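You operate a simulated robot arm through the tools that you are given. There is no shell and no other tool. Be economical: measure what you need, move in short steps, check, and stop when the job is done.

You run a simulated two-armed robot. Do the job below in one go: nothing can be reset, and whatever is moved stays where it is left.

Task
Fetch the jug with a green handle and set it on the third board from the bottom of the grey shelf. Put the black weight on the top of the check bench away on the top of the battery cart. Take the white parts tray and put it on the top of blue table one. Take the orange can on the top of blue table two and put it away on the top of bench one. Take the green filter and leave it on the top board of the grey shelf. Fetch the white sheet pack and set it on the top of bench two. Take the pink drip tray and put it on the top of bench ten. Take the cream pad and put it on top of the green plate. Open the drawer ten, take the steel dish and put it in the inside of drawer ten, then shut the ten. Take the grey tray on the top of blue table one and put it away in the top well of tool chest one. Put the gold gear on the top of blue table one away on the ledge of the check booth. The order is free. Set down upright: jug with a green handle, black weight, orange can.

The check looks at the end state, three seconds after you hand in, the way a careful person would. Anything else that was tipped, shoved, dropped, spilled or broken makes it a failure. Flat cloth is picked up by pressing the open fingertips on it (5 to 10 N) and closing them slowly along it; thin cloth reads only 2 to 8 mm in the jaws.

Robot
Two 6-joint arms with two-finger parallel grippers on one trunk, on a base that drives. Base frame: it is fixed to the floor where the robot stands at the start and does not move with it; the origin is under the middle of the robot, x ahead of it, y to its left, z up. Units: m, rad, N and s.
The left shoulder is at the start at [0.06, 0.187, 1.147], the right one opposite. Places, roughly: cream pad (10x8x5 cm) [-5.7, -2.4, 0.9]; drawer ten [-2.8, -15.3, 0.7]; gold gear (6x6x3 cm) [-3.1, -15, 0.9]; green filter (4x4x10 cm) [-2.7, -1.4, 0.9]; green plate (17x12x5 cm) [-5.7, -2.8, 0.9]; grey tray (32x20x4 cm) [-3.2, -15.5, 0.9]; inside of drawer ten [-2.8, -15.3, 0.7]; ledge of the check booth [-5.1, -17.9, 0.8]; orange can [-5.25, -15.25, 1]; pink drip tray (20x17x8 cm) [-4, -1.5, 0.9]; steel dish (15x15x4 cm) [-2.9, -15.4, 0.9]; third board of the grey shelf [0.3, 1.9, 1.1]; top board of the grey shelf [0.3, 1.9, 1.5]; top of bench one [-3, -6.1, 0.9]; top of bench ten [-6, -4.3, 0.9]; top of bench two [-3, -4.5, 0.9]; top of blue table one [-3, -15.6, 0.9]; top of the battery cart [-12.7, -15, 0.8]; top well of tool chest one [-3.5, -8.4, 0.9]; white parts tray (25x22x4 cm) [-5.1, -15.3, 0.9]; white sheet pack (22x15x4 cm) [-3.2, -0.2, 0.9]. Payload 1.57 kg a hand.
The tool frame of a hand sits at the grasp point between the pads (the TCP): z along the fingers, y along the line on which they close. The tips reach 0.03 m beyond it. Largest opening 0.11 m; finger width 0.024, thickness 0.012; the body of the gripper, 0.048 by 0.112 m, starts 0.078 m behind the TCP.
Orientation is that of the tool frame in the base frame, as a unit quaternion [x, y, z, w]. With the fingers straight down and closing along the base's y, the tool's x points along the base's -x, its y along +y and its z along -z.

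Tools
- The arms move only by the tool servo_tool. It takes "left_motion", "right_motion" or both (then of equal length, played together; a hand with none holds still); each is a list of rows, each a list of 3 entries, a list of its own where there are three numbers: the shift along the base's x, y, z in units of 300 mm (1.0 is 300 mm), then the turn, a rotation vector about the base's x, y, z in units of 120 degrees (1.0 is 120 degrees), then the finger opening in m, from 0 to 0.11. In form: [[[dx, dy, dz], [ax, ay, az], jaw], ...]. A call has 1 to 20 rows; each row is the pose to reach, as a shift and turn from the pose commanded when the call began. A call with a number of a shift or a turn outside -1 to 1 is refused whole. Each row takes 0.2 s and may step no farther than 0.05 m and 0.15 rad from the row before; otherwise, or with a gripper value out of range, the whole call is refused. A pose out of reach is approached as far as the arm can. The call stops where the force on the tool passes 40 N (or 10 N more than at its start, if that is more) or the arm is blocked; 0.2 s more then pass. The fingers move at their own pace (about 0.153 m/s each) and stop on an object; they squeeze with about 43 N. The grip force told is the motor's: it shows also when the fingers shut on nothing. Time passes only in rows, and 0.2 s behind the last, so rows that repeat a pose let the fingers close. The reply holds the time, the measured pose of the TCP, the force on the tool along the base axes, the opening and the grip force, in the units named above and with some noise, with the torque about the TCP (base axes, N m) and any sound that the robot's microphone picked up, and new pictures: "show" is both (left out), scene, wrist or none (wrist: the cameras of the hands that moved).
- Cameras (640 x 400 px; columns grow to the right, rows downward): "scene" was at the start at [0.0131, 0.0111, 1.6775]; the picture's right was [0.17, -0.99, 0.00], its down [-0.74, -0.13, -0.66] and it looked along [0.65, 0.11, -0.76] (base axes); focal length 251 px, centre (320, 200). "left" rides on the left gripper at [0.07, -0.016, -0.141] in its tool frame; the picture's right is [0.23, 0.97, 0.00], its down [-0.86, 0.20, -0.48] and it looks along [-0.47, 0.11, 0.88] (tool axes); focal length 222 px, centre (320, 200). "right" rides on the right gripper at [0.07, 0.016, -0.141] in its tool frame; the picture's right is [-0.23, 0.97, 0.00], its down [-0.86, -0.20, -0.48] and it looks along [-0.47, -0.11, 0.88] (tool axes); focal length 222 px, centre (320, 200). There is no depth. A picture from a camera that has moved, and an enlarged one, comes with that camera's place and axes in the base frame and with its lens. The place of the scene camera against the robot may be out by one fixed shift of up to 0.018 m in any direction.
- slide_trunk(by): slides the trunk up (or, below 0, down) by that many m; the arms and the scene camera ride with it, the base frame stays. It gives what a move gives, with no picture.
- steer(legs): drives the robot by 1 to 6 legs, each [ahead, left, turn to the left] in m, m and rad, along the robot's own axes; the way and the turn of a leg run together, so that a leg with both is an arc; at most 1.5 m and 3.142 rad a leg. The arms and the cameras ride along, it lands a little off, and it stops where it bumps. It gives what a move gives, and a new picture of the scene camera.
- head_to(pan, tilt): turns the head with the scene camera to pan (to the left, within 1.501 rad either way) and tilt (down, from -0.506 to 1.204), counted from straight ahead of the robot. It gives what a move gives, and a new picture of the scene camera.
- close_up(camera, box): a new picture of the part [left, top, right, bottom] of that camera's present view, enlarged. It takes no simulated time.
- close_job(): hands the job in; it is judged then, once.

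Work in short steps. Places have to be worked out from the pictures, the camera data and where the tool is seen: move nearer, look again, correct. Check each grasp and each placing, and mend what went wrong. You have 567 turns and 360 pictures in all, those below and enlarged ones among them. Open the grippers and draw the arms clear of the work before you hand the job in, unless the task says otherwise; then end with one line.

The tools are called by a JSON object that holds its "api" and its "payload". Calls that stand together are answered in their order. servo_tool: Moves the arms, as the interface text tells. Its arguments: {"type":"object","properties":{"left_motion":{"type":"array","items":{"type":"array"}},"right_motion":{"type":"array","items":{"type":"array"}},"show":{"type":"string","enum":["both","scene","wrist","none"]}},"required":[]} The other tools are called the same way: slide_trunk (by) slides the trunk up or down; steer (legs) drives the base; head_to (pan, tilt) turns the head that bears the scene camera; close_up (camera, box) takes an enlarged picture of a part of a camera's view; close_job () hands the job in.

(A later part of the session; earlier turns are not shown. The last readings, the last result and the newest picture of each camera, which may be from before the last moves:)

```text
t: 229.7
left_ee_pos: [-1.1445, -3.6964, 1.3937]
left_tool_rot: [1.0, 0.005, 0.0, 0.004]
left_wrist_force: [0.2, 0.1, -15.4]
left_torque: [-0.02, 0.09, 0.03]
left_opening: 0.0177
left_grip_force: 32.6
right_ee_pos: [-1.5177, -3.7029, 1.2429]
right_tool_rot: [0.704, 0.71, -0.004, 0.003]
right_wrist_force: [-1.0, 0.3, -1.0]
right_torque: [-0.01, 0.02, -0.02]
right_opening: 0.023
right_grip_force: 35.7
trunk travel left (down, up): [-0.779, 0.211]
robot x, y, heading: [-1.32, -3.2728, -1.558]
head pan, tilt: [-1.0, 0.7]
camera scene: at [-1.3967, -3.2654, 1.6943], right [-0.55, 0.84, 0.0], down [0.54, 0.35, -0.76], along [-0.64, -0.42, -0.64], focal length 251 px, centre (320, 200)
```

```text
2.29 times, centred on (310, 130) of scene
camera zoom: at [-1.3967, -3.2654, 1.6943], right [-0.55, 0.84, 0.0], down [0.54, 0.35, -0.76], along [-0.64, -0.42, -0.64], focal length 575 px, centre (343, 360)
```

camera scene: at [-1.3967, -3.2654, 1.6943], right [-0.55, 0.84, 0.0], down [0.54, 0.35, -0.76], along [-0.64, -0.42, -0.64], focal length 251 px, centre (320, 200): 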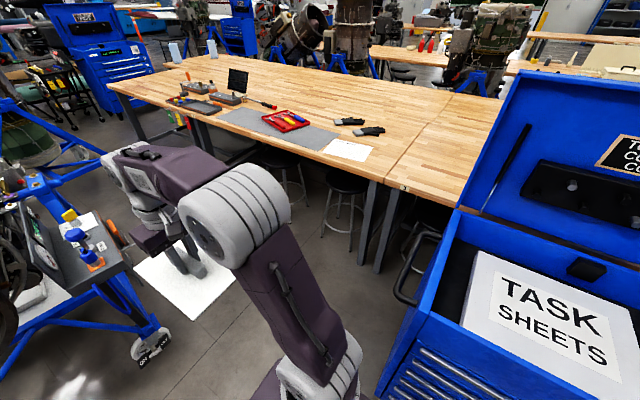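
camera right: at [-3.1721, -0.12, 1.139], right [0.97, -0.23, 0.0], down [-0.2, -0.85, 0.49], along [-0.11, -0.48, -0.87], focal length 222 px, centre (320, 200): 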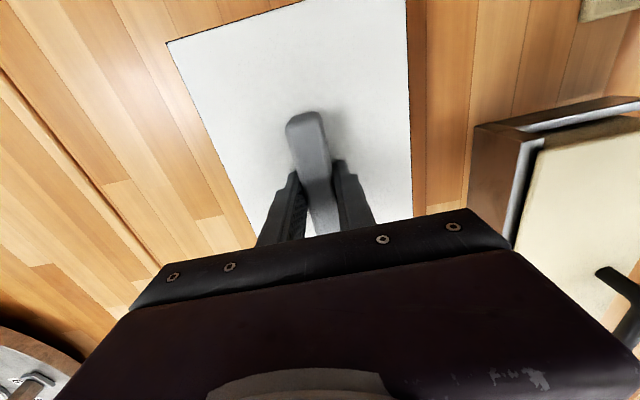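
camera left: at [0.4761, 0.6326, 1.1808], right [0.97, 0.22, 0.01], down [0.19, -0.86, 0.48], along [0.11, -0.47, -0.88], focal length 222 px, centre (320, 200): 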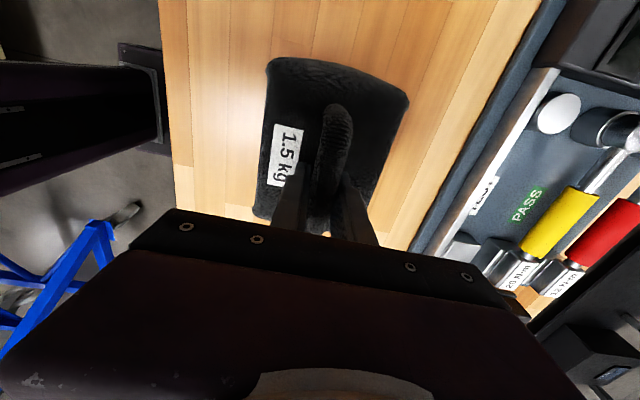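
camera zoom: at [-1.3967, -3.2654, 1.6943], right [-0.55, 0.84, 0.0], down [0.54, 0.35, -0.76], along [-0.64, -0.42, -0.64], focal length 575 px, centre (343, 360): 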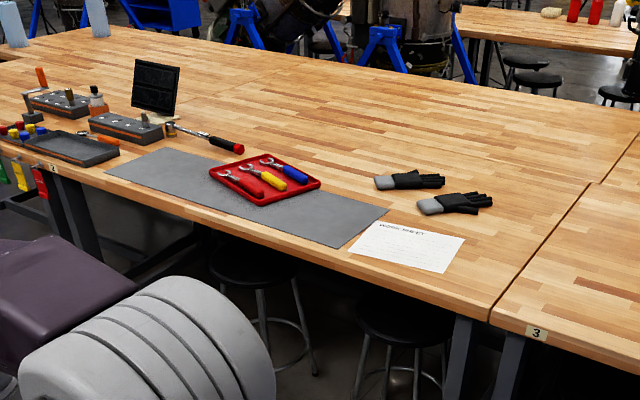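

Bench two runs from y ≈ -3.6 to -5.35; the free bare strip within reach is next to the seam, around (-2.75, -3.69). I go ahead a bit, turn to face -x and move up.

{"api": "steer", "payload": {"legs": [[0.28, 0, 0], [0, 0, -1.575], [0.5, 0, 0], [0, 0.32, 0]]}}

{"api": "head_to", "payload": {"pan": 0.0, "tilt": 0.75}}

```text
t: 239.7
left_ee_pos: [-2.2313, -4.0618, 1.3937]
left_tool_rot: [0.713, -0.701, -0.001, 0.003]
left_wrist_force: [1.2, -0.2, -13.7]
left_torque: [0.1, -0.02, 0.0]
left_opening: 0.0175
left_grip_force: 32.2
right_ee_pos: [-2.2417, -3.6889, 1.2429]
right_tool_rot: [1.0, 0.009, -0.005, 0.001]
right_wrist_force: [-0.3, 0.7, -0.8]
right_torque: [-0.04, -0.01, -0.04]
right_opening: 0.0231
right_grip_force: 35.7
trunk travel left (down, up): [-0.779, 0.211]
robot x, y, heading: [-1.8151, -3.8805, -3.127]
head pan, tilt: [-1.0, 0.7]
camera scene: at [-1.8052, -3.8109, 1.6942], right [0.83, 0.56, 0.0], down [0.36, -0.54, -0.76], along [-0.42, 0.64, -0.65], focal length 251 px, centre (320, 200)
```

scene: 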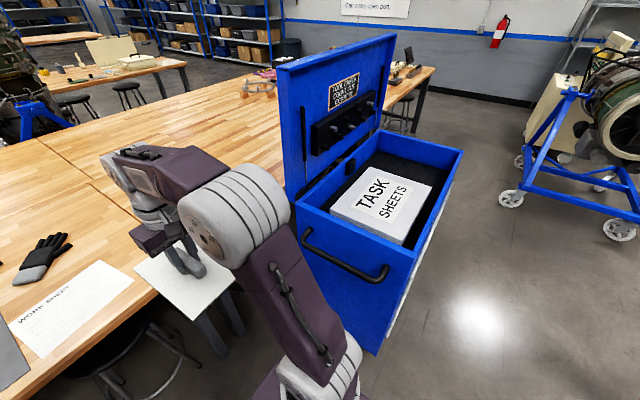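

```text
t: 241.0
left_ee_pos: [-2.2317, -4.0639, 1.3925]
left_tool_rot: [0.714, -0.7, -0.002, 0.002]
left_wrist_force: [-1.0, -0.9, -14.8]
left_torque: [0.1, 0.0, 0.02]
left_opening: 0.018
left_grip_force: 32.8
right_ee_pos: [-2.2418, -3.69, 1.2436]
right_tool_rot: [1.0, 0.009, -0.006, -0.002]
right_wrist_force: [-0.1, 0.1, -0.8]
right_torque: [-0.01, -0.01, -0.01]
right_opening: 0.0229
right_grip_force: 35.9
trunk travel left (down, up): [-0.779, 0.211]
robot x, y, heading: [-1.8122, -3.8809, -3.123]
head pan, tilt: [0.0, 0.75]
camera scene: at [-1.8409, -3.8857, 1.69], right [-0.02, 1.0, 0.0], down [0.68, 0.01, -0.73], along [-0.73, -0.01, -0.68], focal length 251 px, centre (320, 200)
```

scene: 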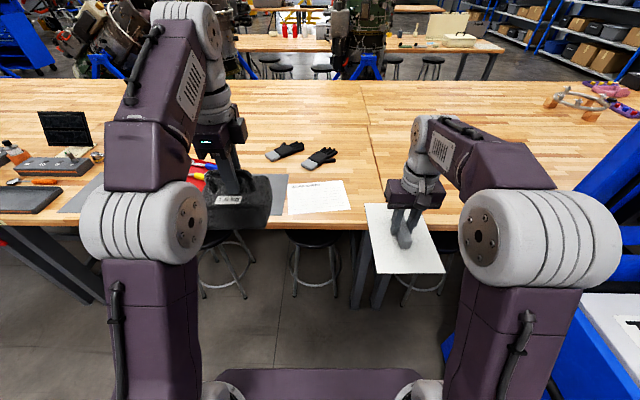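

The bare strip by the seam is only ~7 cm wide, so it won't fit. The mat's free right part, about (-2.77, -4.24), is a 0.30 × 0.28 m clear area within reach; I go there.

{"api": "steer", "payload": {"legs": [[0, 0.55, -0.018], [0.4, 0, 0]]}}

{"api": "close_up", "payload": {"camera": "right", "box": [0, 0, 640, 400]}}

```text
t: 246.2
left_ee_pos: [-2.6288, -4.6054, 1.394]
left_tool_rot: [0.707, -0.707, -0.003, 0.003]
left_wrist_force: [-0.3, -0.2, -14.5]
left_torque: [0.1, -0.01, 0.0]
left_opening: 0.0176
left_grip_force: 32.1
right_ee_pos: [-2.6327, -4.2336, 1.2437]
right_tool_rot: [1.0, 0.0, -0.006, -0.001]
right_wrist_force: [-0.1, -0.4, -0.8]
right_torque: [0.01, -0.01, 0.02]
right_opening: 0.0235
right_grip_force: 35.7
trunk travel left (down, up): [-0.779, 0.211]
robot x, y, heading: [-2.2065, -4.4301, -3.139]
head pan, tilt: [0.0, 0.75]
camera scene: at [-2.2347, -4.4353, 1.69], right [0.0, 1.0, 0.0], down [0.68, 0.0, -0.73], along [-0.73, 0.0, -0.68], focal length 251 px, centre (320, 200)
```

scene: 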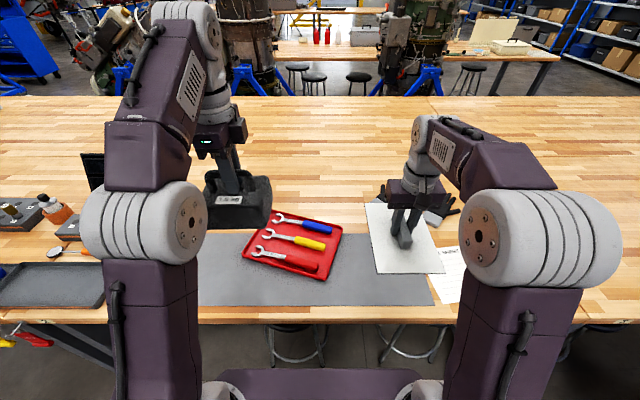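

```text
1.00 times, centred on (320, 200) of right
camera zoom: at [-2.561, -4.2504, 1.3841], right [-0.23, -0.97, 0.0], down [-0.85, 0.2, 0.49], along [-0.48, 0.11, -0.87], focal length 222 px, centre (320, 200)
```

zoom: 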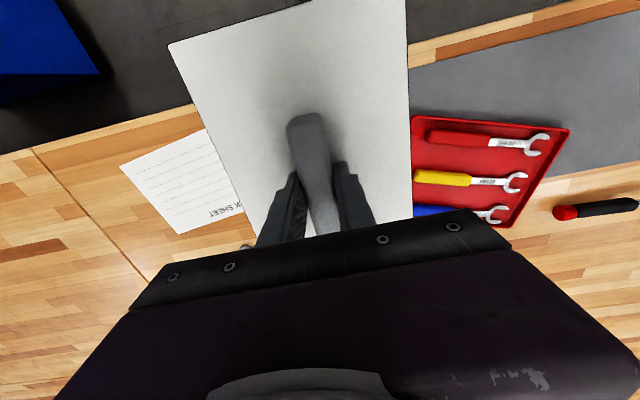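

The free part of the mat spans y -4.07…-4.34. I move the pack over (-2.76, -4.205) and down to just above.

{"api": "servo_tool", "payload": {"right_motion": [[[-0.08, 0.02, -0.1], [0, 0, 0], 0.0], [[-0.16, 0.04, -0.2], [0, 0, 0], 0.0], [[-0.24, 0.06, -0.3], [0, 0, 0], 0.0], [[-0.32, 0.08, -0.4], [0, 0, 0], 0.0], [[-0.4, 0.095, -0.5], [0, 0, 0], 0.0], [[-0.424, 0.095, -0.64], [0, 0, 0], 0.0], [[-0.424, 0.095, -0.78], [0, 0, 0], 0.0], [[-0.424, 0.095, -0.87], [0, 0, 0], 0.0]], "show": "both"}}

```text
t: 248.0
left_ee_pos: [-2.6312, -4.6063, 1.3939]
left_tool_rot: [-0.707, 0.707, 0.002, -0.002]
left_wrist_force: [-0.6, -0.2, -14.4]
left_torque: [0.16, 0.02, 0.0]
left_opening: 0.0176
left_grip_force: 32.0
right_ee_pos: [-2.7616, -4.2043, 0.9798]
right_tool_rot: [1.0, 0.0, -0.006, -0.001]
right_wrist_force: [-0.4, 0.4, -1.4]
right_torque: [0.0, -0.03, 0.0]
right_opening: 0.0235
right_grip_force: 35.5
trunk travel left (down, up): [-0.779, 0.211]
robot x, y, heading: [-2.2072, -4.4328, -3.146]
head pan, tilt: [0.0, 0.75]
camera scene: at [-2.2379, -4.4348, 1.69], right [0.0, 1.0, 0.0], down [0.68, 0.0, -0.73], along [-0.73, 0.0, -0.68], focal length 251 px, centre (320, 200)
camera right: at [-2.6907, -4.2212, 1.1218], right [-0.23, -0.97, 0.0], down [-0.85, 0.2, 0.49], along [-0.48, 0.11, -0.87], focal length 222 px, centre (320, 200)
```

scene: 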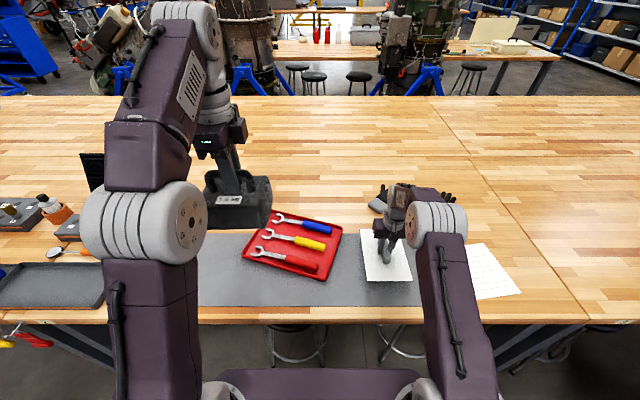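
right: 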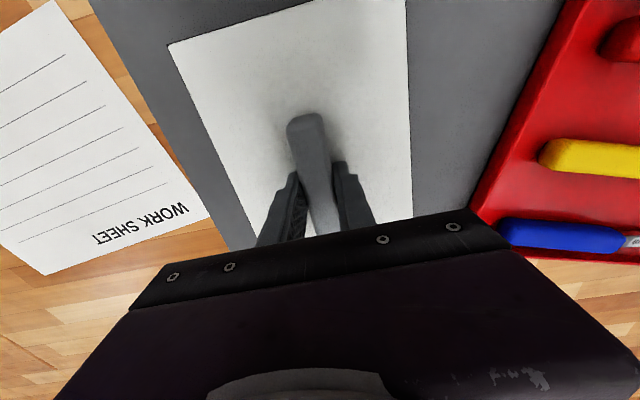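

Well clear on all sides. Lower to contact.

{"api": "servo_tool", "payload": {"right_motion": [[[0, 0, -0.06], [0, 0, 0], 0.0], [[0, 0, -0.1], [0, 0, 0], 0.0], [[0, 0, -0.12], [0, 0, 0], 0.0], [[0, 0, -0.135], [0, 0, 0], 0.0]], "show": "none"}}

```text
t: 249.0
left_ee_pos: [-2.6302, -4.6065, 1.3935]
left_tool_rot: [0.707, -0.707, -0.002, 0.002]
left_wrist_force: [0.5, 0.5, -14.9]
left_torque: [0.12, 0.0, 0.02]
left_opening: 0.0177
left_grip_force: 32.4
right_ee_pos: [-2.7606, -4.2042, 0.9414]
right_tool_rot: [1.0, 0.0, -0.005, 0.0]
right_wrist_force: [0.0, 0.1, -0.7]
right_torque: [-0.03, 0.01, -0.01]
right_opening: 0.0234
right_grip_force: 35.6
trunk travel left (down, up): [-0.779, 0.211]
robot x, y, heading: [-2.2051, -4.4263, -3.141]
head pan, tilt: [0.0, 0.75]
```

{"api": "servo_tool", "payload": {"right_motion": [[[0, 0, -0.01], [0, 0, 0], 0.0], [[0, 0, -0.02], [0, 0, 0], 0.0]], "show": "none"}}

{"api": "servo_tool", "payload": {"right_motion": [[[0, 0, -0.01], [0, 0, 0], 0.0], [[0, 0, -0.02], [0, 0, 0], 0.0]], "show": "none"}}

```text
t: 249.6
left_ee_pos: [-2.6272, -4.6088, 1.3948]
left_tool_rot: [0.707, -0.707, -0.004, 0.002]
left_wrist_force: [-0.2, 1.2, -14.8]
left_torque: [0.12, 0.01, 0.01]
left_opening: 0.0177
left_grip_force: 32.1
right_ee_pos: [-2.7621, -4.2042, 0.9406]
right_tool_rot: [1.0, 0.0, -0.01, -0.001]
right_wrist_force: [-3.4, 3.2, 30.3]
right_torque: [-0.23, -0.94, 0.11]
right_opening: 0.0232
right_grip_force: 35.6
trunk travel left (down, up): [-0.779, 0.211]
robot x, y, heading: [-2.2105, -4.4328, -3.142]
head pan, tilt: [0.0, 0.75]
```

```text
t: 249.9
left_ee_pos: [-2.627, -4.6068, 1.393]
left_tool_rot: [-0.707, 0.707, 0.002, -0.002]
left_wrist_force: [0.0, 0.1, -14.5]
left_torque: [0.07, -0.01, -0.02]
left_opening: 0.0178
left_grip_force: 32.2
right_ee_pos: [-2.7608, -4.2031, 0.9409]
right_tool_rot: [1.0, 0.0, -0.011, -0.002]
right_wrist_force: [6.4, -1.3, 15.9]
right_torque: [-0.13, -0.91, -0.03]
right_opening: 0.0233
right_grip_force: 36.0
trunk travel left (down, up): [-0.779, 0.211]
robot x, y, heading: [-2.2063, -4.4308, -3.141]
head pan, tilt: [0.0, 0.75]
stopped in row 1 (right hand): the force on the tool passed its limit (the readings are from after the stop); the commanded pose is now the measured one
```

Contact. I open, then lift off.

{"api": "servo_tool", "payload": {"right_motion": [[[0, 0, 0.006], [0, 0, 0], 0.03], [[0, 0, 0.006], [0, 0, 0], 0.05], [[0, 0, 0.01], [0, 0, 0], 0.06], [[0, 0, 0.1], [0, 0, 0], 0.06], [[0, 0, 0.25], [0, 0, 0], 0.06], [[0.08, 0, 0.4], [0, 0, 0], 0.08], [[0.16, 0, 0.54], [0, 0, 0], 0.1], [[0.26, 0, 0.67], [0, 0, 0], 0.11], [[0.36, 0, 0.79], [0, 0, 0], 0.11], [[0.42, 0, 0.92], [0, 0, 0], 0.11]], "show": "scene"}}

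```text
refused: row 6 steps farther than a row can; nothing moved
```

{"api": "servo_tool", "payload": {"right_motion": [[[0, 0, 0.006], [0, 0, 0], 0.03], [[0, 0, 0.006], [0, 0, 0], 0.05], [[0, 0, 0.01], [0, 0, 0], 0.06], [[0, 0, 0.1], [0, 0, 0], 0.06], [[0, 0, 0.25], [0, 0, 0], 0.06], [[0.08, 0, 0.37], [0, 0, 0], 0.08], [[0.16, 0, 0.5], [0, 0, 0], 0.1], [[0.25, 0, 0.63], [0, 0, 0], 0.11], [[0.34, 0, 0.75], [0, 0, 0], 0.11], [[0.4, 0, 0.88], [0, 0, 0], 0.11]], "show": "scene"}}

```text
t: 252.2
left_ee_pos: [-2.6292, -4.6067, 1.3939]
left_tool_rot: [-0.707, 0.707, 0.002, -0.003]
left_wrist_force: [0.6, -0.3, -14.9]
left_torque: [0.07, -0.01, -0.02]
left_opening: 0.0179
left_grip_force: 32.5
right_ee_pos: [-2.6433, -4.2042, 1.205]
right_tool_rot: [1.0, 0.0, -0.009, -0.002]
right_wrist_force: [0.0, 0.6, 0.4]
right_torque: [-0.01, 0.01, 0.03]
right_opening: 0.1097
right_grip_force: 0.2
trunk travel left (down, up): [-0.779, 0.211]
robot x, y, heading: [-2.2068, -4.431, -3.141]
head pan, tilt: [0.0, 0.75]
camera scene: at [-2.2353, -4.4356, 1.69], right [0.0, 1.0, 0.0], down [0.68, 0.0, -0.73], along [-0.73, 0.0, -0.68], focal length 251 px, centre (320, 200)
```

scene: 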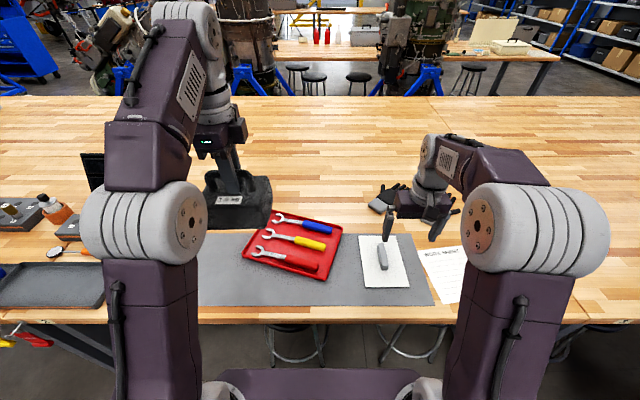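

The white pack lies on bench two. Next the pink drip tray at (-4, -1.5) on the west side; I go back north by the known way.

{"api": "steer", "payload": {"legs": [[-0.5, 0, 0], [0, -0.56, 0], [-0.45, 0, 0], [0, -1.3, 0], [0, -0.7, 0], [0.6, 0, 0]]}}

{"api": "steer", "payload": {"legs": [[0, -1.35, 0], [0, -1.3, 0], [1.5, 0, 0], [1.5, 0, 0]]}}

```text
t: 254.8
left_ee_pos: [-2.1769, -4.6054, 1.3947]
left_tool_rot: [-0.706, 0.708, 0.002, -0.002]
left_wrist_force: [1.3, -0.8, -14.1]
left_torque: [0.08, 0.0, 0.02]
left_opening: 0.018
left_grip_force: 32.7
right_ee_pos: [-2.1918, -4.2032, 1.2051]
right_tool_rot: [1.0, -0.001, -0.012, -0.001]
right_wrist_force: [1.4, -0.7, -0.1]
right_torque: [-0.01, 0.06, 0.0]
right_opening: 0.1101
right_grip_force: 0.0
trunk travel left (down, up): [-0.779, 0.211]
robot x, y, heading: [-1.7553, -4.4324, 3.143]
head pan, tilt: [0.0, 0.75]
stopped in leg 1: the robot was blocked; the commanded pose is now the measured one
camera scene: at [-1.7834, -4.4356, 1.6901], right [0.0, 1.0, 0.0], down [0.68, 0.0, -0.73], along [-0.73, 0.0, -0.68], focal length 251 px, centre (320, 200)
```

scene: 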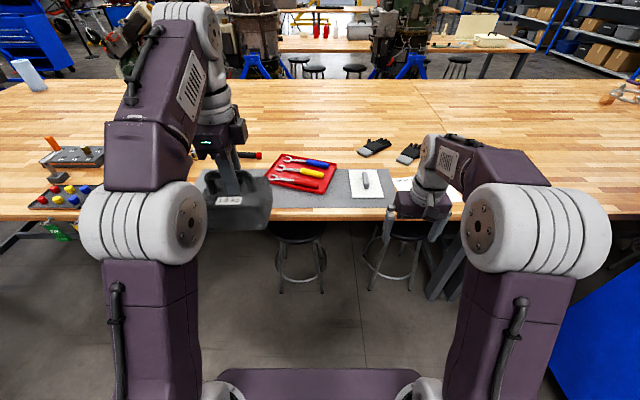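

```text
t: 260.0
left_ee_pos: [-2.1312, -3.6595, 1.3901]
left_tool_rot: [0.766, -0.643, 0.001, -0.002]
left_wrist_force: [-0.2, -1.8, -14.7]
left_torque: [0.1, 0.0, 0.01]
left_opening: 0.0176
left_grip_force: 32.4
right_ee_pos: [-2.215, -3.2653, 1.2015]
right_tool_rot: [0.996, 0.086, -0.009, -0.003]
right_wrist_force: [0.9, -0.5, 0.4]
right_torque: [0.06, -0.02, -0.03]
right_opening: 0.1098
right_grip_force: 0.0
trunk travel left (down, up): [-0.779, 0.211]
robot x, y, heading: [-1.7409, -3.412, -2.97]
head pan, tilt: [0.0, 0.75]
stopped in leg 1: the robot was blocked; the commanded pose is now the measured one
camera scene: at [-1.7746, -3.4241, 1.6899], right [-0.17, 0.99, 0.0], down [0.67, 0.12, -0.73], along [-0.72, -0.12, -0.68], focal length 251 px, centre (320, 200)
```

scene: 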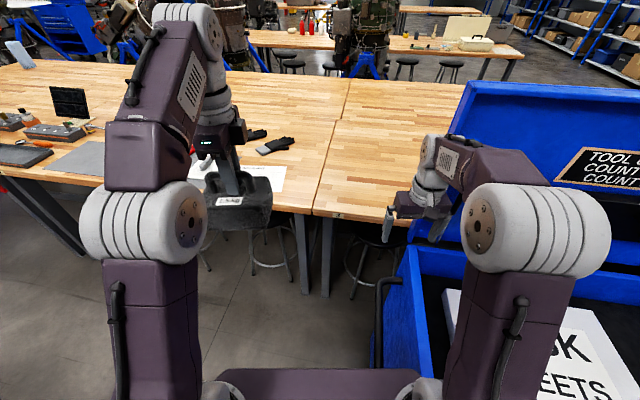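

I bumped twice (engine stand behind, then the chest's end) – I must not chain drives. I back off to the left, straighten, then reverse at y ≈ -3.65.

{"api": "steer", "payload": {"legs": [[0, 0.25, 0], [0, 0, -0.172]]}}

```text
t: 262.5
left_ee_pos: [-2.1234, -3.8324, 1.3922]
left_tool_rot: [0.709, -0.706, -0.001, 0.0]
left_wrist_force: [0.4, 0.2, -15.7]
left_torque: [0.1, -0.01, 0.03]
left_opening: 0.0175
left_grip_force: 32.7
right_ee_pos: [-2.1389, -3.4288, 1.2023]
right_tool_rot: [1.0, 0.001, -0.009, -0.002]
right_wrist_force: [-0.6, 0.2, -0.8]
right_torque: [-0.03, -0.01, 0.02]
right_opening: 0.11
right_grip_force: 0.1
trunk travel left (down, up): [-0.779, 0.211]
robot x, y, heading: [-1.7049, -3.6542, -3.136]
head pan, tilt: [0.0, 0.75]
camera scene: at [-1.7312, -3.6601, 1.69], right [0.0, 1.0, 0.0], down [0.68, 0.0, -0.73], along [-0.73, 0.0, -0.68], focal length 251 px, centre (320, 200)
```

scene: 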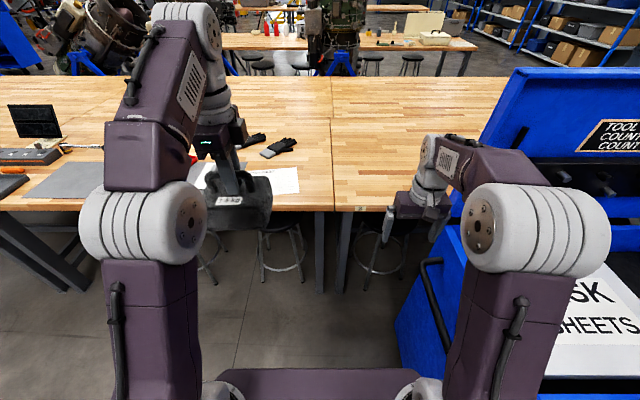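

Now reverse to x ≈ -1.3.

{"api": "steer", "payload": {"legs": [[-0.4, 0, 0]]}}

```text
t: 265.0
left_ee_pos: [-1.724, -3.8292, 1.3911]
left_tool_rot: [0.708, -0.706, 0.001, 0.0]
left_wrist_force: [0.1, 0.3, -15.2]
left_torque: [0.09, -0.03, -0.02]
left_opening: 0.0176
left_grip_force: 32.5
right_ee_pos: [-1.7391, -3.4267, 1.2015]
right_tool_rot: [1.0, 0.002, -0.009, -0.001]
right_wrist_force: [-0.3, 0.1, -0.4]
right_torque: [0.01, -0.03, 0.02]
right_opening: 0.11
right_grip_force: 0.1
trunk travel left (down, up): [-0.779, 0.211]
robot x, y, heading: [-1.3045, -3.6546, -3.145]
head pan, tilt: [0.0, 0.75]
camera scene: at [-1.3319, -3.6575, 1.6899], right [0.0, 1.0, 0.0], down [0.68, 0.0, -0.73], along [-0.73, 0.0, -0.68], focal length 251 px, centre (320, 200)
```

scene: 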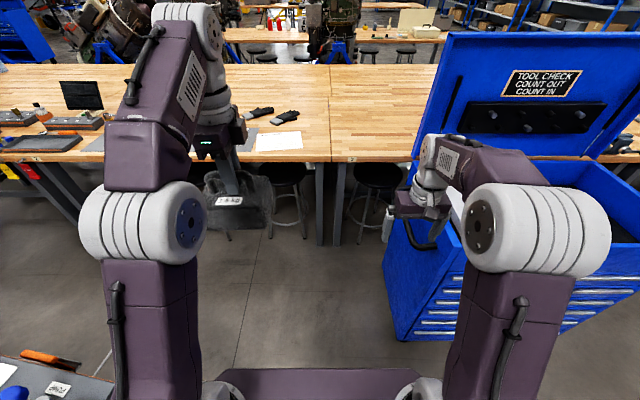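

The chest's corner is where it was before (≈(-2.35, -3.18)), so it did not move. I go on: sidestep right past the chest.

{"api": "steer", "payload": {"legs": [[0.03, -1.2, 0], [0, -0.6, 0], [0.55, 0, 0]]}}

```text
t: 276.9
left_ee_pos: [-2.2903, -2.0114, 1.3923]
left_tool_rot: [-0.704, 0.71, 0.0, -0.001]
left_wrist_force: [0.6, 0.1, -14.1]
left_torque: [0.08, -0.03, -0.02]
left_opening: 0.0177
left_grip_force: 32.5
right_ee_pos: [-2.3009, -1.609, 1.2034]
right_tool_rot: [1.0, -0.004, -0.01, -0.002]
right_wrist_force: [0.4, 0.4, 0.9]
right_torque: [0.01, 0.03, 0.0]
right_opening: 0.1098
right_grip_force: 0.1
trunk travel left (down, up): [-0.779, 0.211]
robot x, y, heading: [-1.8681, -1.8395, 3.133]
head pan, tilt: [0.0, 0.75]
camera scene: at [-1.8956, -1.8447, 1.69], right [0.01, 1.0, 0.0], down [0.68, -0.01, -0.73], along [-0.73, 0.01, -0.68], focal length 251 px, centre (320, 200)
```

scene: 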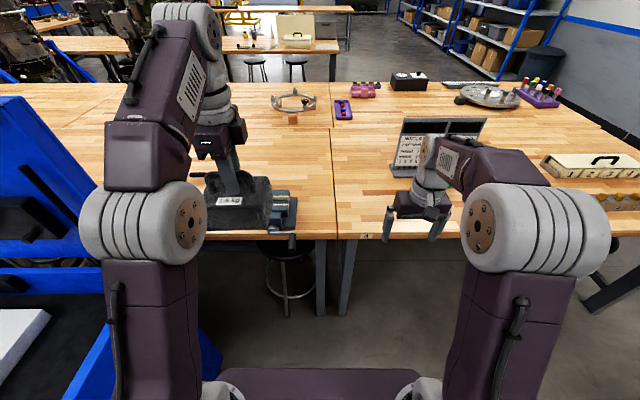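

Continue right to y ≈ 0.8 and then ahead along the north side.

{"api": "steer", "payload": {"legs": [[0, -1.35, 0.008], [0, -1.3, 0], [1.5, 0, 0], [1.45, 0, 0]]}}

{"api": "head_to", "payload": {"pan": 1.3, "tilt": 0.5}}

```text
t: 303.6
left_ee_pos: [-5.2404, 0.6151, 1.3921]
left_tool_rot: [0.709, -0.705, 0.0, 0.002]
left_wrist_force: [-0.3, -0.1, -14.6]
left_torque: [0.11, 0.0, -0.01]
left_opening: 0.0178
left_grip_force: 32.4
right_ee_pos: [-5.257, 1.0189, 1.2028]
right_tool_rot: [1.0, 0.003, -0.01, -0.001]
right_wrist_force: [-0.4, -0.2, -0.7]
right_torque: [0.0, -0.01, -0.02]
right_opening: 0.1103
right_grip_force: 0.1
trunk travel left (down, up): [-0.779, 0.211]
robot x, y, heading: [-4.8206, 0.7924, -3.132]
head pan, tilt: [0.0, 0.75]
camera scene: at [-4.8481, 0.7899, 1.69], right [-0.01, 1.0, 0.0], down [0.68, 0.0, -0.73], along [-0.73, 0.0, -0.68], focal length 251 px, centre (320, 200)
```

scene: 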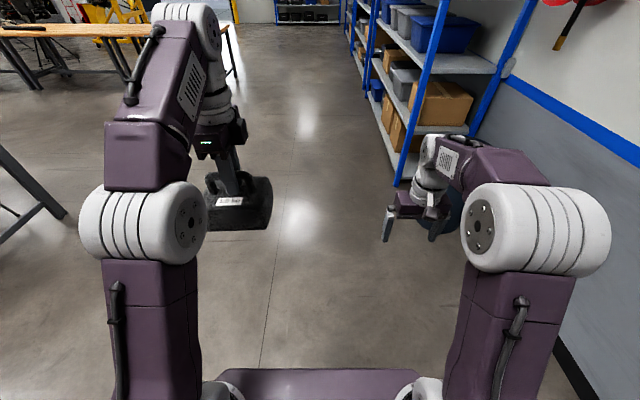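

```text
t: 305.1
left_ee_pos: [-5.2398, 0.6157, 1.3915]
left_tool_rot: [0.71, -0.705, 0.001, 0.0]
left_wrist_force: [-1.3, -0.8, -14.9]
left_torque: [0.09, 0.04, -0.03]
left_opening: 0.0175
left_grip_force: 32.2
right_ee_pos: [-5.2569, 1.0192, 1.2027]
right_tool_rot: [1.0, 0.004, -0.01, -0.002]
right_wrist_force: [0.7, 0.0, 0.2]
right_torque: [0.01, 0.0, 0.01]
right_opening: 0.1101
right_grip_force: 0.0
trunk travel left (down, up): [-0.779, 0.211]
robot x, y, heading: [-4.821, 0.7914, -3.131]
head pan, tilt: [1.3, 0.499]
camera scene: at [-4.7901, 0.7025, 1.712], right [-0.96, 0.26, 0.0], down [0.13, 0.46, -0.88], along [-0.23, -0.85, -0.48], focal length 251 px, centre (320, 200)
```

scene: 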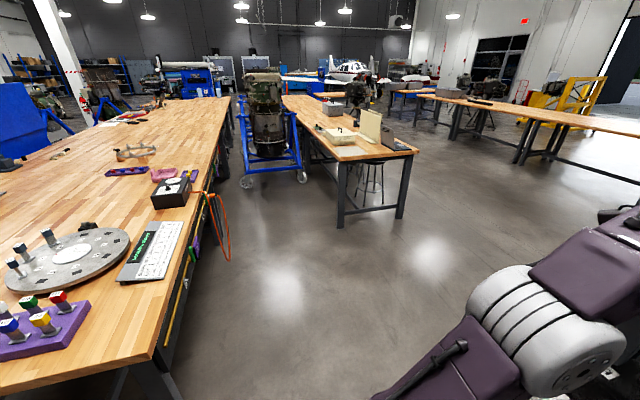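

The west aisle: bench edge x ≈ -4.4, pink tray at ≈ (-4.04, -1.53); an engine stand fills the aisle south of y ≈ -3.2. I turn to face +x and sidestep right to the tray.

{"api": "steer", "payload": {"legs": [[0, 0, 3.131], [-0.05, -1.1, 0], [0, -0.95, 0]]}}

{"api": "head_to", "payload": {"pan": -0.2, "tilt": 0.8}}

```text
t: 322.6
left_ee_pos: [-4.3953, -1.053, 1.3925]
left_tool_rot: [0.694, 0.72, 0.001, -0.001]
left_wrist_force: [0.3, -0.2, -14.2]
left_torque: [-0.09, 0.02, 0.01]
left_opening: 0.0175
left_grip_force: 32.4
right_ee_pos: [-4.3673, -1.4561, 1.2021]
right_tool_rot: [-0.018, 1.0, -0.002, 0.01]
right_wrist_force: [0.3, -1.3, 0.0]
right_torque: [0.01, 0.0, 0.01]
right_opening: 0.1099
right_grip_force: 0.0
trunk travel left (down, up): [-0.779, 0.211]
robot x, y, heading: [-4.8092, -1.2436, 0.03]
head pan, tilt: [1.3, 0.499]
camera scene: at [-4.8503, -1.1572, 1.7119], right [0.97, -0.23, 0.0], down [-0.11, -0.47, -0.88], along [0.2, 0.85, -0.48], focal length 251 px, centre (320, 200)
```

scene: 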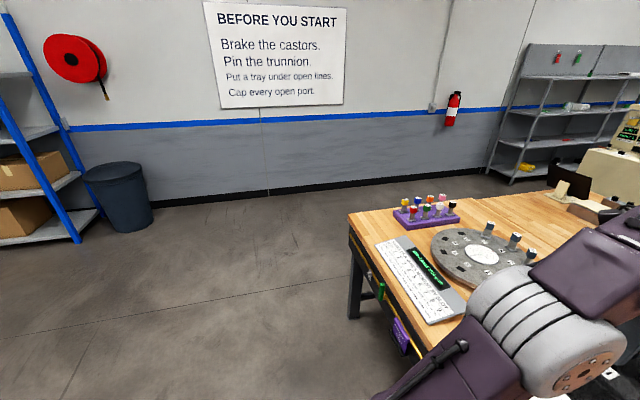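

```text
t: 324.2
left_ee_pos: [-4.3949, -1.0543, 1.3919]
left_tool_rot: [0.694, 0.72, 0.001, 0.0]
left_wrist_force: [0.1, 0.1, -14.1]
left_torque: [-0.05, 0.03, 0.02]
left_opening: 0.0178
left_grip_force: 32.2
right_ee_pos: [-4.3661, -1.4558, 1.2024]
right_tool_rot: [-0.019, 1.0, -0.001, 0.01]
right_wrist_force: [-0.2, 0.2, 0.9]
right_torque: [0.01, 0.01, 0.02]
right_opening: 0.11
right_grip_force: 0.0
trunk travel left (down, up): [-0.779, 0.211]
robot x, y, heading: [-4.8072, -1.2458, 0.038]
head pan, tilt: [-0.201, 0.799]
camera scene: at [-4.7919, -1.2601, 1.686], right [-0.16, -0.99, 0.0], down [-0.71, 0.12, -0.7], along [0.69, -0.12, -0.72], focal length 251 px, centre (320, 200)
```

scene: 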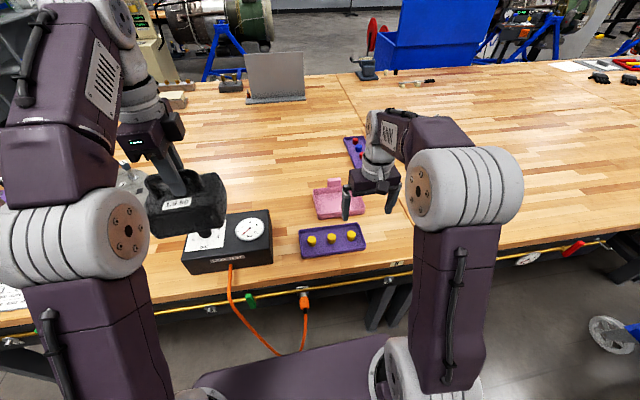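

{"api": "close_up", "payload": {"camera": "scene", "box": [280, 120, 440, 270]}}

{"api": "close_up", "payload": {"camera": "right", "box": [0, 0, 640, 400]}}

```text
2.67 times, centred on (360, 195) of scene
camera zoom: at [-4.7919, -1.2601, 1.686], right [-0.16, -0.99, 0.0], down [-0.71, 0.12, -0.7], along [0.69, -0.12, -0.72], focal length 670 px, centre (213, 213)
```

zoom: 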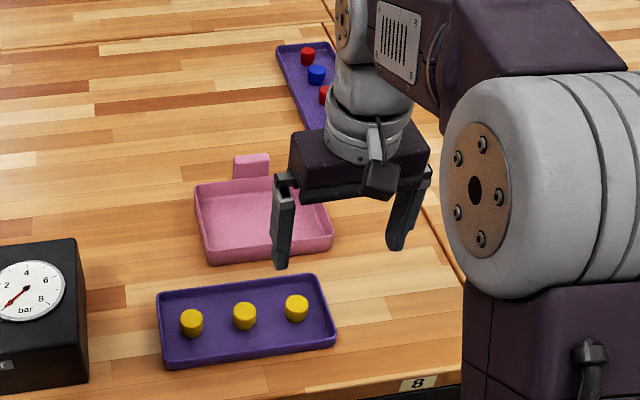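

```text
1.00 times, centred on (320, 200) of right
camera zoom: at [-4.4391, -1.4438, 1.3423], right [0.19, 0.98, 0.0], down [0.85, -0.17, 0.5], along [0.49, -0.09, -0.87], focal length 222 px, centre (320, 200)
```

zoom: 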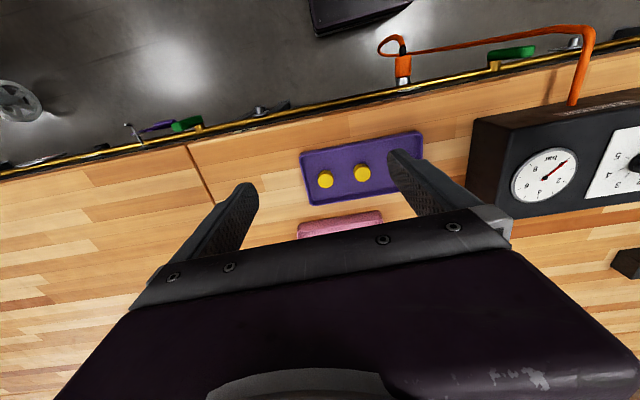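

The pink tray's near wall is at about x = -4.13, its raised tab on the far side (x ≈ -3.98). I move closer and bring the right hand above the near wall to look.

{"api": "steer", "payload": {"legs": [[0.07, 0, -0.036]]}}

{"api": "servo_tool", "payload": {"right_motion": [[[0.1, 0, 0], [0, 0, 0], 0.11], [[0.2, 0, 0], [0, 0, 0], 0.11], [[0.3, 0, -0.02], [0, 0, 0], 0.11], [[0.4, 0, -0.1], [0, 0, 0], 0.11]], "show": "wrist"}}

```text
t: 325.2
left_ee_pos: [-4.3284, -1.0679, 1.3954]
left_tool_rot: [0.707, 0.707, 0.003, 0.001]
left_wrist_force: [-2.2, 0.7, -14.0]
left_torque: [-0.1, -0.04, 0.0]
left_opening: 0.0178
left_grip_force: 32.5
right_ee_pos: [-4.3116, -1.4714, 1.2068]
right_tool_rot: [0.0, 1.0, -0.001, 0.013]
right_wrist_force: [-1.9, -0.4, -0.3]
right_torque: [0.0, -0.08, 0.01]
right_opening: 0.1099
right_grip_force: 0.0
trunk travel left (down, up): [-0.779, 0.211]
robot x, y, heading: [-4.7378, -1.2463, -0.005]
head pan, tilt: [-0.201, 0.799]
camera scene: at [-4.7343, -1.2592, 1.6862], right [-0.2, -0.98, 0.0], down [-0.7, 0.14, -0.7], along [0.69, -0.14, -0.71], focal length 251 px, centre (320, 200)
```

scene: 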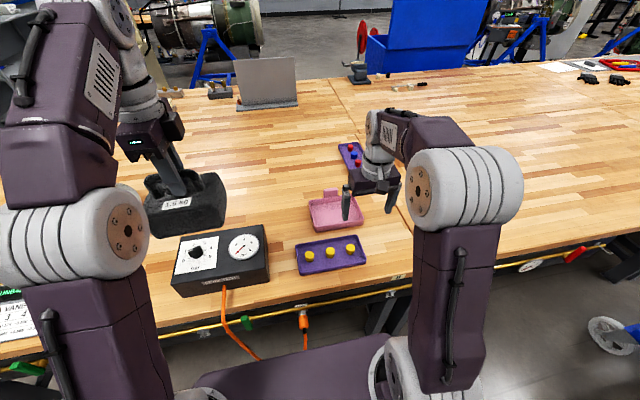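

```text
t: 326.2
left_ee_pos: [-4.3157, -1.0687, 1.3905]
left_tool_rot: [0.707, 0.707, -0.001, -0.002]
left_wrist_force: [0.6, -0.2, -15.5]
left_torque: [-0.07, -0.02, -0.03]
left_opening: 0.0176
left_grip_force: 33.0
right_ee_pos: [-4.1823, -1.4715, 1.1703]
right_tool_rot: [0.0, 1.0, -0.001, 0.008]
right_wrist_force: [1.5, 0.0, -0.4]
right_torque: [-0.03, -0.02, 0.02]
right_opening: 0.1101
right_grip_force: 0.1
trunk travel left (down, up): [-0.779, 0.211]
robot x, y, heading: [-4.7394, -1.2399, -0.003]
head pan, tilt: [-0.201, 0.799]
camera right: at [-4.2545, -1.4561, 1.3117], right [0.23, 0.97, 0.0], down [0.85, -0.2, 0.49], along [0.48, -0.11, -0.87], focal length 222 px, centre (320, 200)
```

right: 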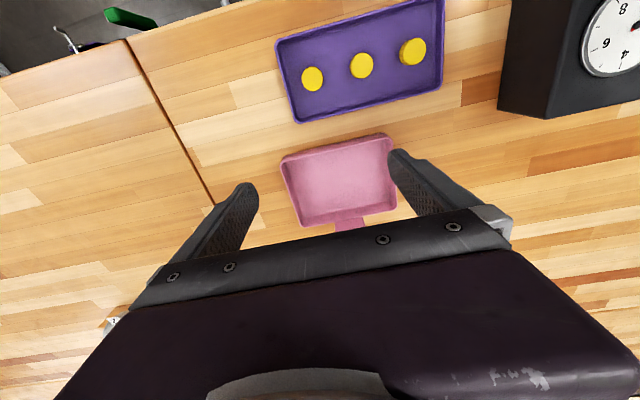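

The tray lies square; near wall centre ≈ (-4.12, -1.455). I move the robot slightly right and ahead so it's within reach, and turn the hand so it closes along x.

{"api": "steer", "payload": {"legs": [[0.025, -0.09, 0.003]]}}

{"api": "servo_tool", "payload": {"right_motion": [[[0, 0.01, 0], [0, 0, 0.068], 0.08], [[0, 0.05, 0], [0, 0, 0.136], 0.08], [[0, 0.1, 0], [0, 0, 0.205], 0.08], [[0, 0.15, 0], [0, 0, 0.273], 0.08], [[0, 0.2, 0], [0, 0, 0.341], 0.08], [[0, 0.25, 0], [0, 0, 0.409], 0.08], [[0, 0.3, 0], [0, 0, 0.477], 0.08], [[0, 0.33, 0], [0, 0, 0.545], 0.08], [[0, 0.35, 0], [0, 0, 0.614], 0.08], [[0, 0.35, 0], [0, 0, 0.682], 0.08], [[0, 0.35, 0], [0, 0, 0.75], 0.08]], "show": "wrist"}}

```text
t: 327.4
left_ee_pos: [-4.2946, -1.151, 1.3921]
left_tool_rot: [0.705, 0.709, -0.001, 0.0]
left_wrist_force: [-0.1, 0.7, -14.8]
left_torque: [-0.07, -0.02, -0.02]
left_opening: 0.0173
left_grip_force: 32.6
right_ee_pos: [-4.1615, -1.5543, 1.1747]
right_tool_rot: [-0.002, 1.0, -0.003, 0.011]
right_wrist_force: [0.3, 0.3, -0.3]
right_torque: [-0.03, 0.01, 0.02]
right_opening: 0.1099
right_grip_force: 0.1
trunk travel left (down, up): [-0.779, 0.211]
robot x, y, heading: [-4.7128, -1.3288, 0.002]
head pan, tilt: [-0.201, 0.799]
camera scene: at [-4.6992, -1.3432, 1.6861], right [-0.2, -0.98, 0.0], down [-0.7, 0.14, -0.7], along [0.68, -0.14, -0.72], focal length 251 px, centre (320, 200)
```

scene: 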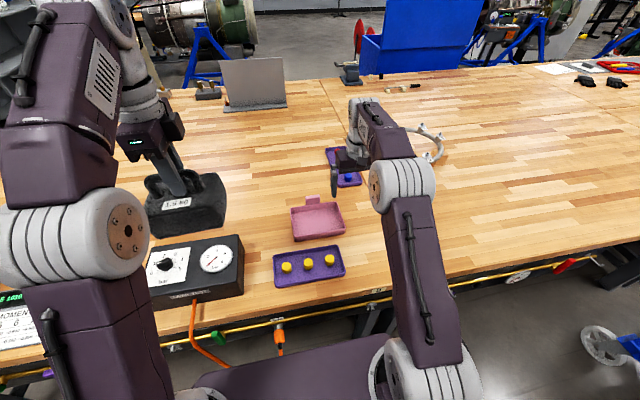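

```text
t: 329.8
left_ee_pos: [-4.295, -1.1542, 1.3928]
left_tool_rot: [0.705, 0.709, 0.0, -0.001]
left_wrist_force: [0.5, -0.3, -14.5]
left_torque: [-0.1, 0.0, 0.04]
left_opening: 0.0175
left_grip_force: 32.5
right_ee_pos: [-4.1593, -1.4516, 1.1741]
right_tool_rot: [0.71, -0.705, -0.007, -0.007]
right_wrist_force: [0.0, 0.6, -0.6]
right_torque: [0.05, 0.01, -0.03]
right_opening: 0.08
right_grip_force: 0.0
trunk travel left (down, up): [-0.779, 0.211]
robot x, y, heading: [-4.7145, -1.3302, -0.002]
head pan, tilt: [-0.201, 0.799]
camera right: at [-4.1749, -1.5264, 1.3135], right [-0.98, 0.22, 0.0], down [0.19, 0.85, 0.5], along [0.11, 0.48, -0.87], focal length 222 px, centre (320, 200)
```

right: 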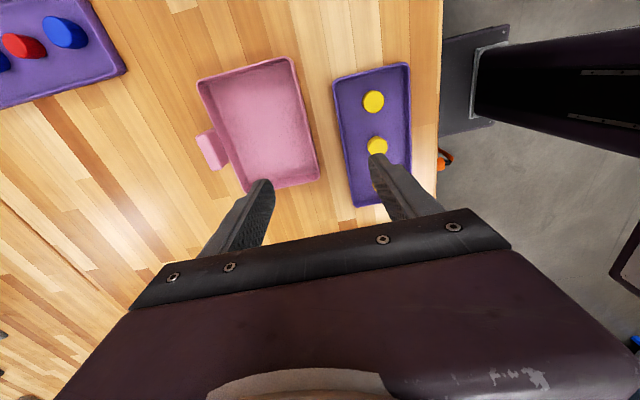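

The near wall's top is at x ≈ -4.132, y ≈ -1.467. I narrow to 6 cm and go down over it.

{"api": "servo_tool", "payload": {"right_motion": [[[0.03, -0.02, -0.13], [0, 0, 0], 0.06], [[0.06, -0.04, -0.27], [0, 0, 0], 0.06], [[0.09, -0.05, -0.42], [0, 0, 0], 0.06], [[0.093, -0.05, -0.57], [0, 0, 0], 0.06], [[0.093, -0.05, -0.7], [0, 0, 0], 0.06]], "show": "wrist"}}

```text
t: 330.9
left_ee_pos: [-4.2947, -1.1554, 1.3922]
left_tool_rot: [0.706, 0.709, 0.0, -0.001]
left_wrist_force: [0.8, -0.9, -14.2]
left_torque: [-0.08, -0.04, -0.02]
left_opening: 0.0176
left_grip_force: 32.3
right_ee_pos: [-4.13, -1.4686, 0.9636]
right_tool_rot: [0.708, -0.706, -0.006, -0.008]
right_wrist_force: [0.1, -0.1, 0.4]
right_torque: [-0.03, -0.01, 0.01]
right_opening: 0.0601
right_grip_force: 0.0
trunk travel left (down, up): [-0.779, 0.211]
robot x, y, heading: [-4.7132, -1.3343, 0.002]
head pan, tilt: [-0.201, 0.799]
camera right: at [-4.1468, -1.5424, 1.103], right [-0.97, 0.22, 0.0], down [0.2, 0.85, 0.5], along [0.11, 0.48, -0.87], focal length 222 px, centre (320, 200)
```

right: 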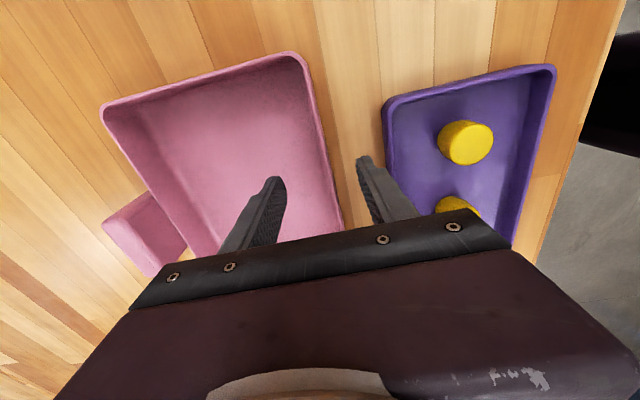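

The wall is between the fingers. Lower and close.

{"api": "servo_tool", "payload": {"right_motion": [[[-0.01, 0, -0.07], [0, 0, 0], 0.06], [[-0.01, 0, -0.13], [0, 0, 0], 0.06], [[-0.01, 0, -0.17], [0, 0, 0], 0.06], [[-0.01, 0, -0.19], [0, 0, 0], 0.06], [[-0.01, 0, -0.19], [0, 0, 0], 0.04], [[-0.01, 0, -0.19], [0, 0, 0], 0.02], [[-0.01, 0, -0.19], [0, 0, 0], 0.0], [[-0.01, 0, -0.19], [0, 0, 0], 0.0]], "show": "wrist"}}

```text
t: 331.6
left_ee_pos: [-4.2976, -1.1552, 1.3912]
left_tool_rot: [0.705, 0.709, 0.0, -0.001]
left_wrist_force: [0.4, -0.5, -14.7]
left_torque: [-0.07, 0.01, -0.01]
left_opening: 0.0177
left_grip_force: 32.6
right_ee_pos: [-4.1314, -1.469, 0.933]
right_tool_rot: [0.709, -0.706, -0.002, -0.014]
right_wrist_force: [-4.3, 0.4, 11.7]
right_torque: [-0.1, -0.24, -0.06]
right_opening: 0.0569
right_grip_force: 0.2
trunk travel left (down, up): [-0.779, 0.211]
robot x, y, heading: [-4.714, -1.3331, 0.006]
head pan, tilt: [-0.201, 0.799]
stopped in row 3 (right hand): the force on the tool passed its limit (the readings are from after the stop); the commanded pose is now the measured one
camera right: at [-4.1497, -1.5415, 1.0731], right [-0.97, 0.22, -0.01], down [0.19, 0.85, 0.5], along [0.12, 0.48, -0.87], focal length 222 px, centre (320, 200)
```

right: 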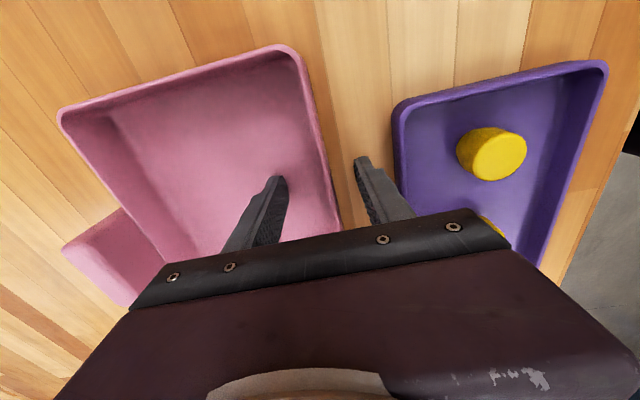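

The inner finger touches the tray floor. I raise 4 mm and close on the wall.

{"api": "servo_tool", "payload": {"right_motion": [[[0, 0, 0.014], [0, 0, 0], 0.05], [[0, 0, 0.014], [0, 0, 0], 0.03], [[0, 0, 0.014], [0, 0, 0], 0.015], [[0, 0, 0.014], [0, 0, 0], 0.0], [[0, 0, 0.014], [0, 0, 0], 0.0]], "show": "wrist"}}

```text
t: 332.8
left_ee_pos: [-4.2937, -1.1558, 1.3927]
left_tool_rot: [0.705, 0.709, 0.0, -0.002]
left_wrist_force: [0.5, -0.2, -14.8]
left_torque: [-0.08, 0.02, 0.0]
left_opening: 0.0179
left_grip_force: 31.9
right_ee_pos: [-4.1295, -1.4691, 0.9359]
right_tool_rot: [0.708, -0.706, -0.003, -0.011]
right_wrist_force: [-0.7, -0.7, 0.7]
right_torque: [-0.02, 0.33, 0.07]
right_opening: 0.0031
right_grip_force: 24.0
trunk travel left (down, up): [-0.779, 0.211]
robot x, y, heading: [-4.7152, -1.3306, -0.001]
head pan, tilt: [-0.201, 0.799]
camera right: at [-4.1476, -1.5419, 1.0752], right [-0.97, 0.22, -0.01], down [0.19, 0.85, 0.5], along [0.12, 0.48, -0.87], focal length 222 px, centre (320, 200)
```

right: 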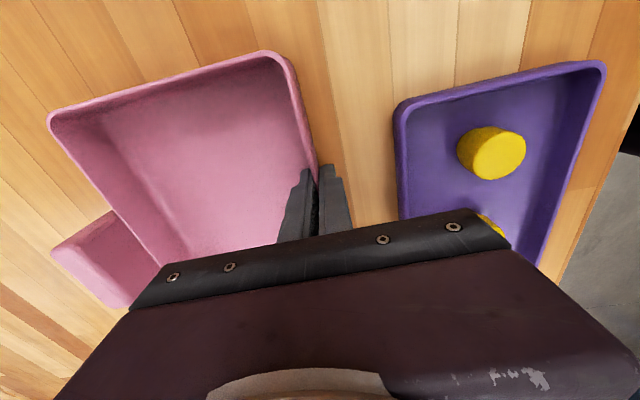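

The wall (3 mm) is gripped. Test lift.

{"api": "servo_tool", "payload": {"right_motion": [[[0, 0, 0.03], [0, 0, 0], 0.0], [[0, 0, 0.08], [0, 0, 0], 0.0], [[0, 0, 0.14], [0, 0, 0], 0.0], [[0, 0, 0.2], [0, 0, 0], 0.0]], "show": "both"}}

```text
t: 333.8
left_ee_pos: [-4.295, -1.1561, 1.3918]
left_tool_rot: [0.705, 0.709, 0.001, -0.001]
left_wrist_force: [-0.2, -0.5, -15.7]
left_torque: [-0.07, -0.02, -0.02]
left_opening: 0.0176
left_grip_force: 32.4
right_ee_pos: [-4.1301, -1.468, 0.9958]
right_tool_rot: [0.708, -0.706, -0.004, -0.013]
right_wrist_force: [-0.7, 0.1, -2.8]
right_torque: [-0.07, 0.26, 0.0]
right_opening: 0.0029
right_grip_force: 24.0
trunk travel left (down, up): [-0.779, 0.211]
robot x, y, heading: [-4.7146, -1.3325, 0.003]
head pan, tilt: [-0.201, 0.799]
camera scene: at [-4.6976, -1.3488, 1.686], right [-0.2, -0.98, 0.0], down [-0.7, 0.14, -0.7], along [0.68, -0.14, -0.72], focal length 251 px, centre (320, 200)
camera right: at [-4.1476, -1.5417, 1.1348], right [-0.97, 0.22, -0.01], down [0.19, 0.85, 0.5], along [0.12, 0.48, -0.87], focal length 222 px, centre (320, 200)
```

scene: 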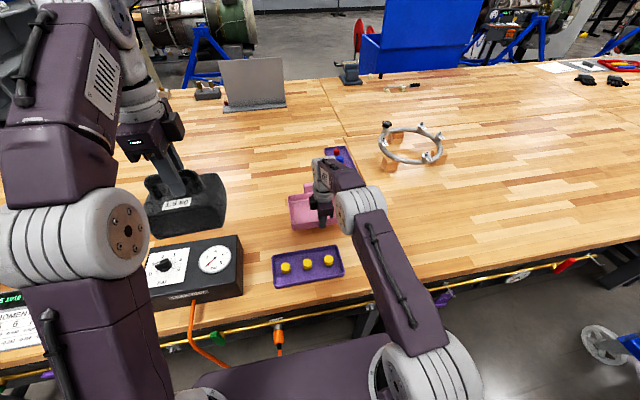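
right: 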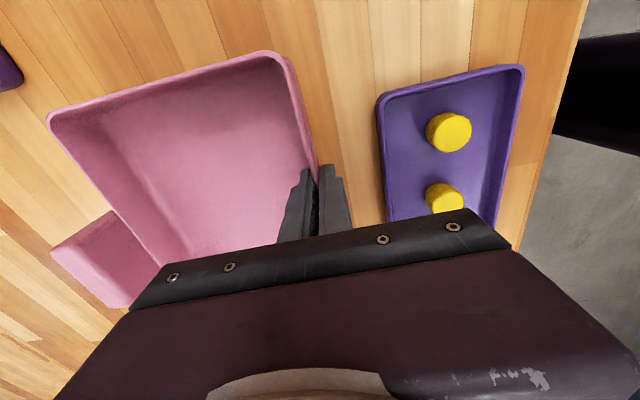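

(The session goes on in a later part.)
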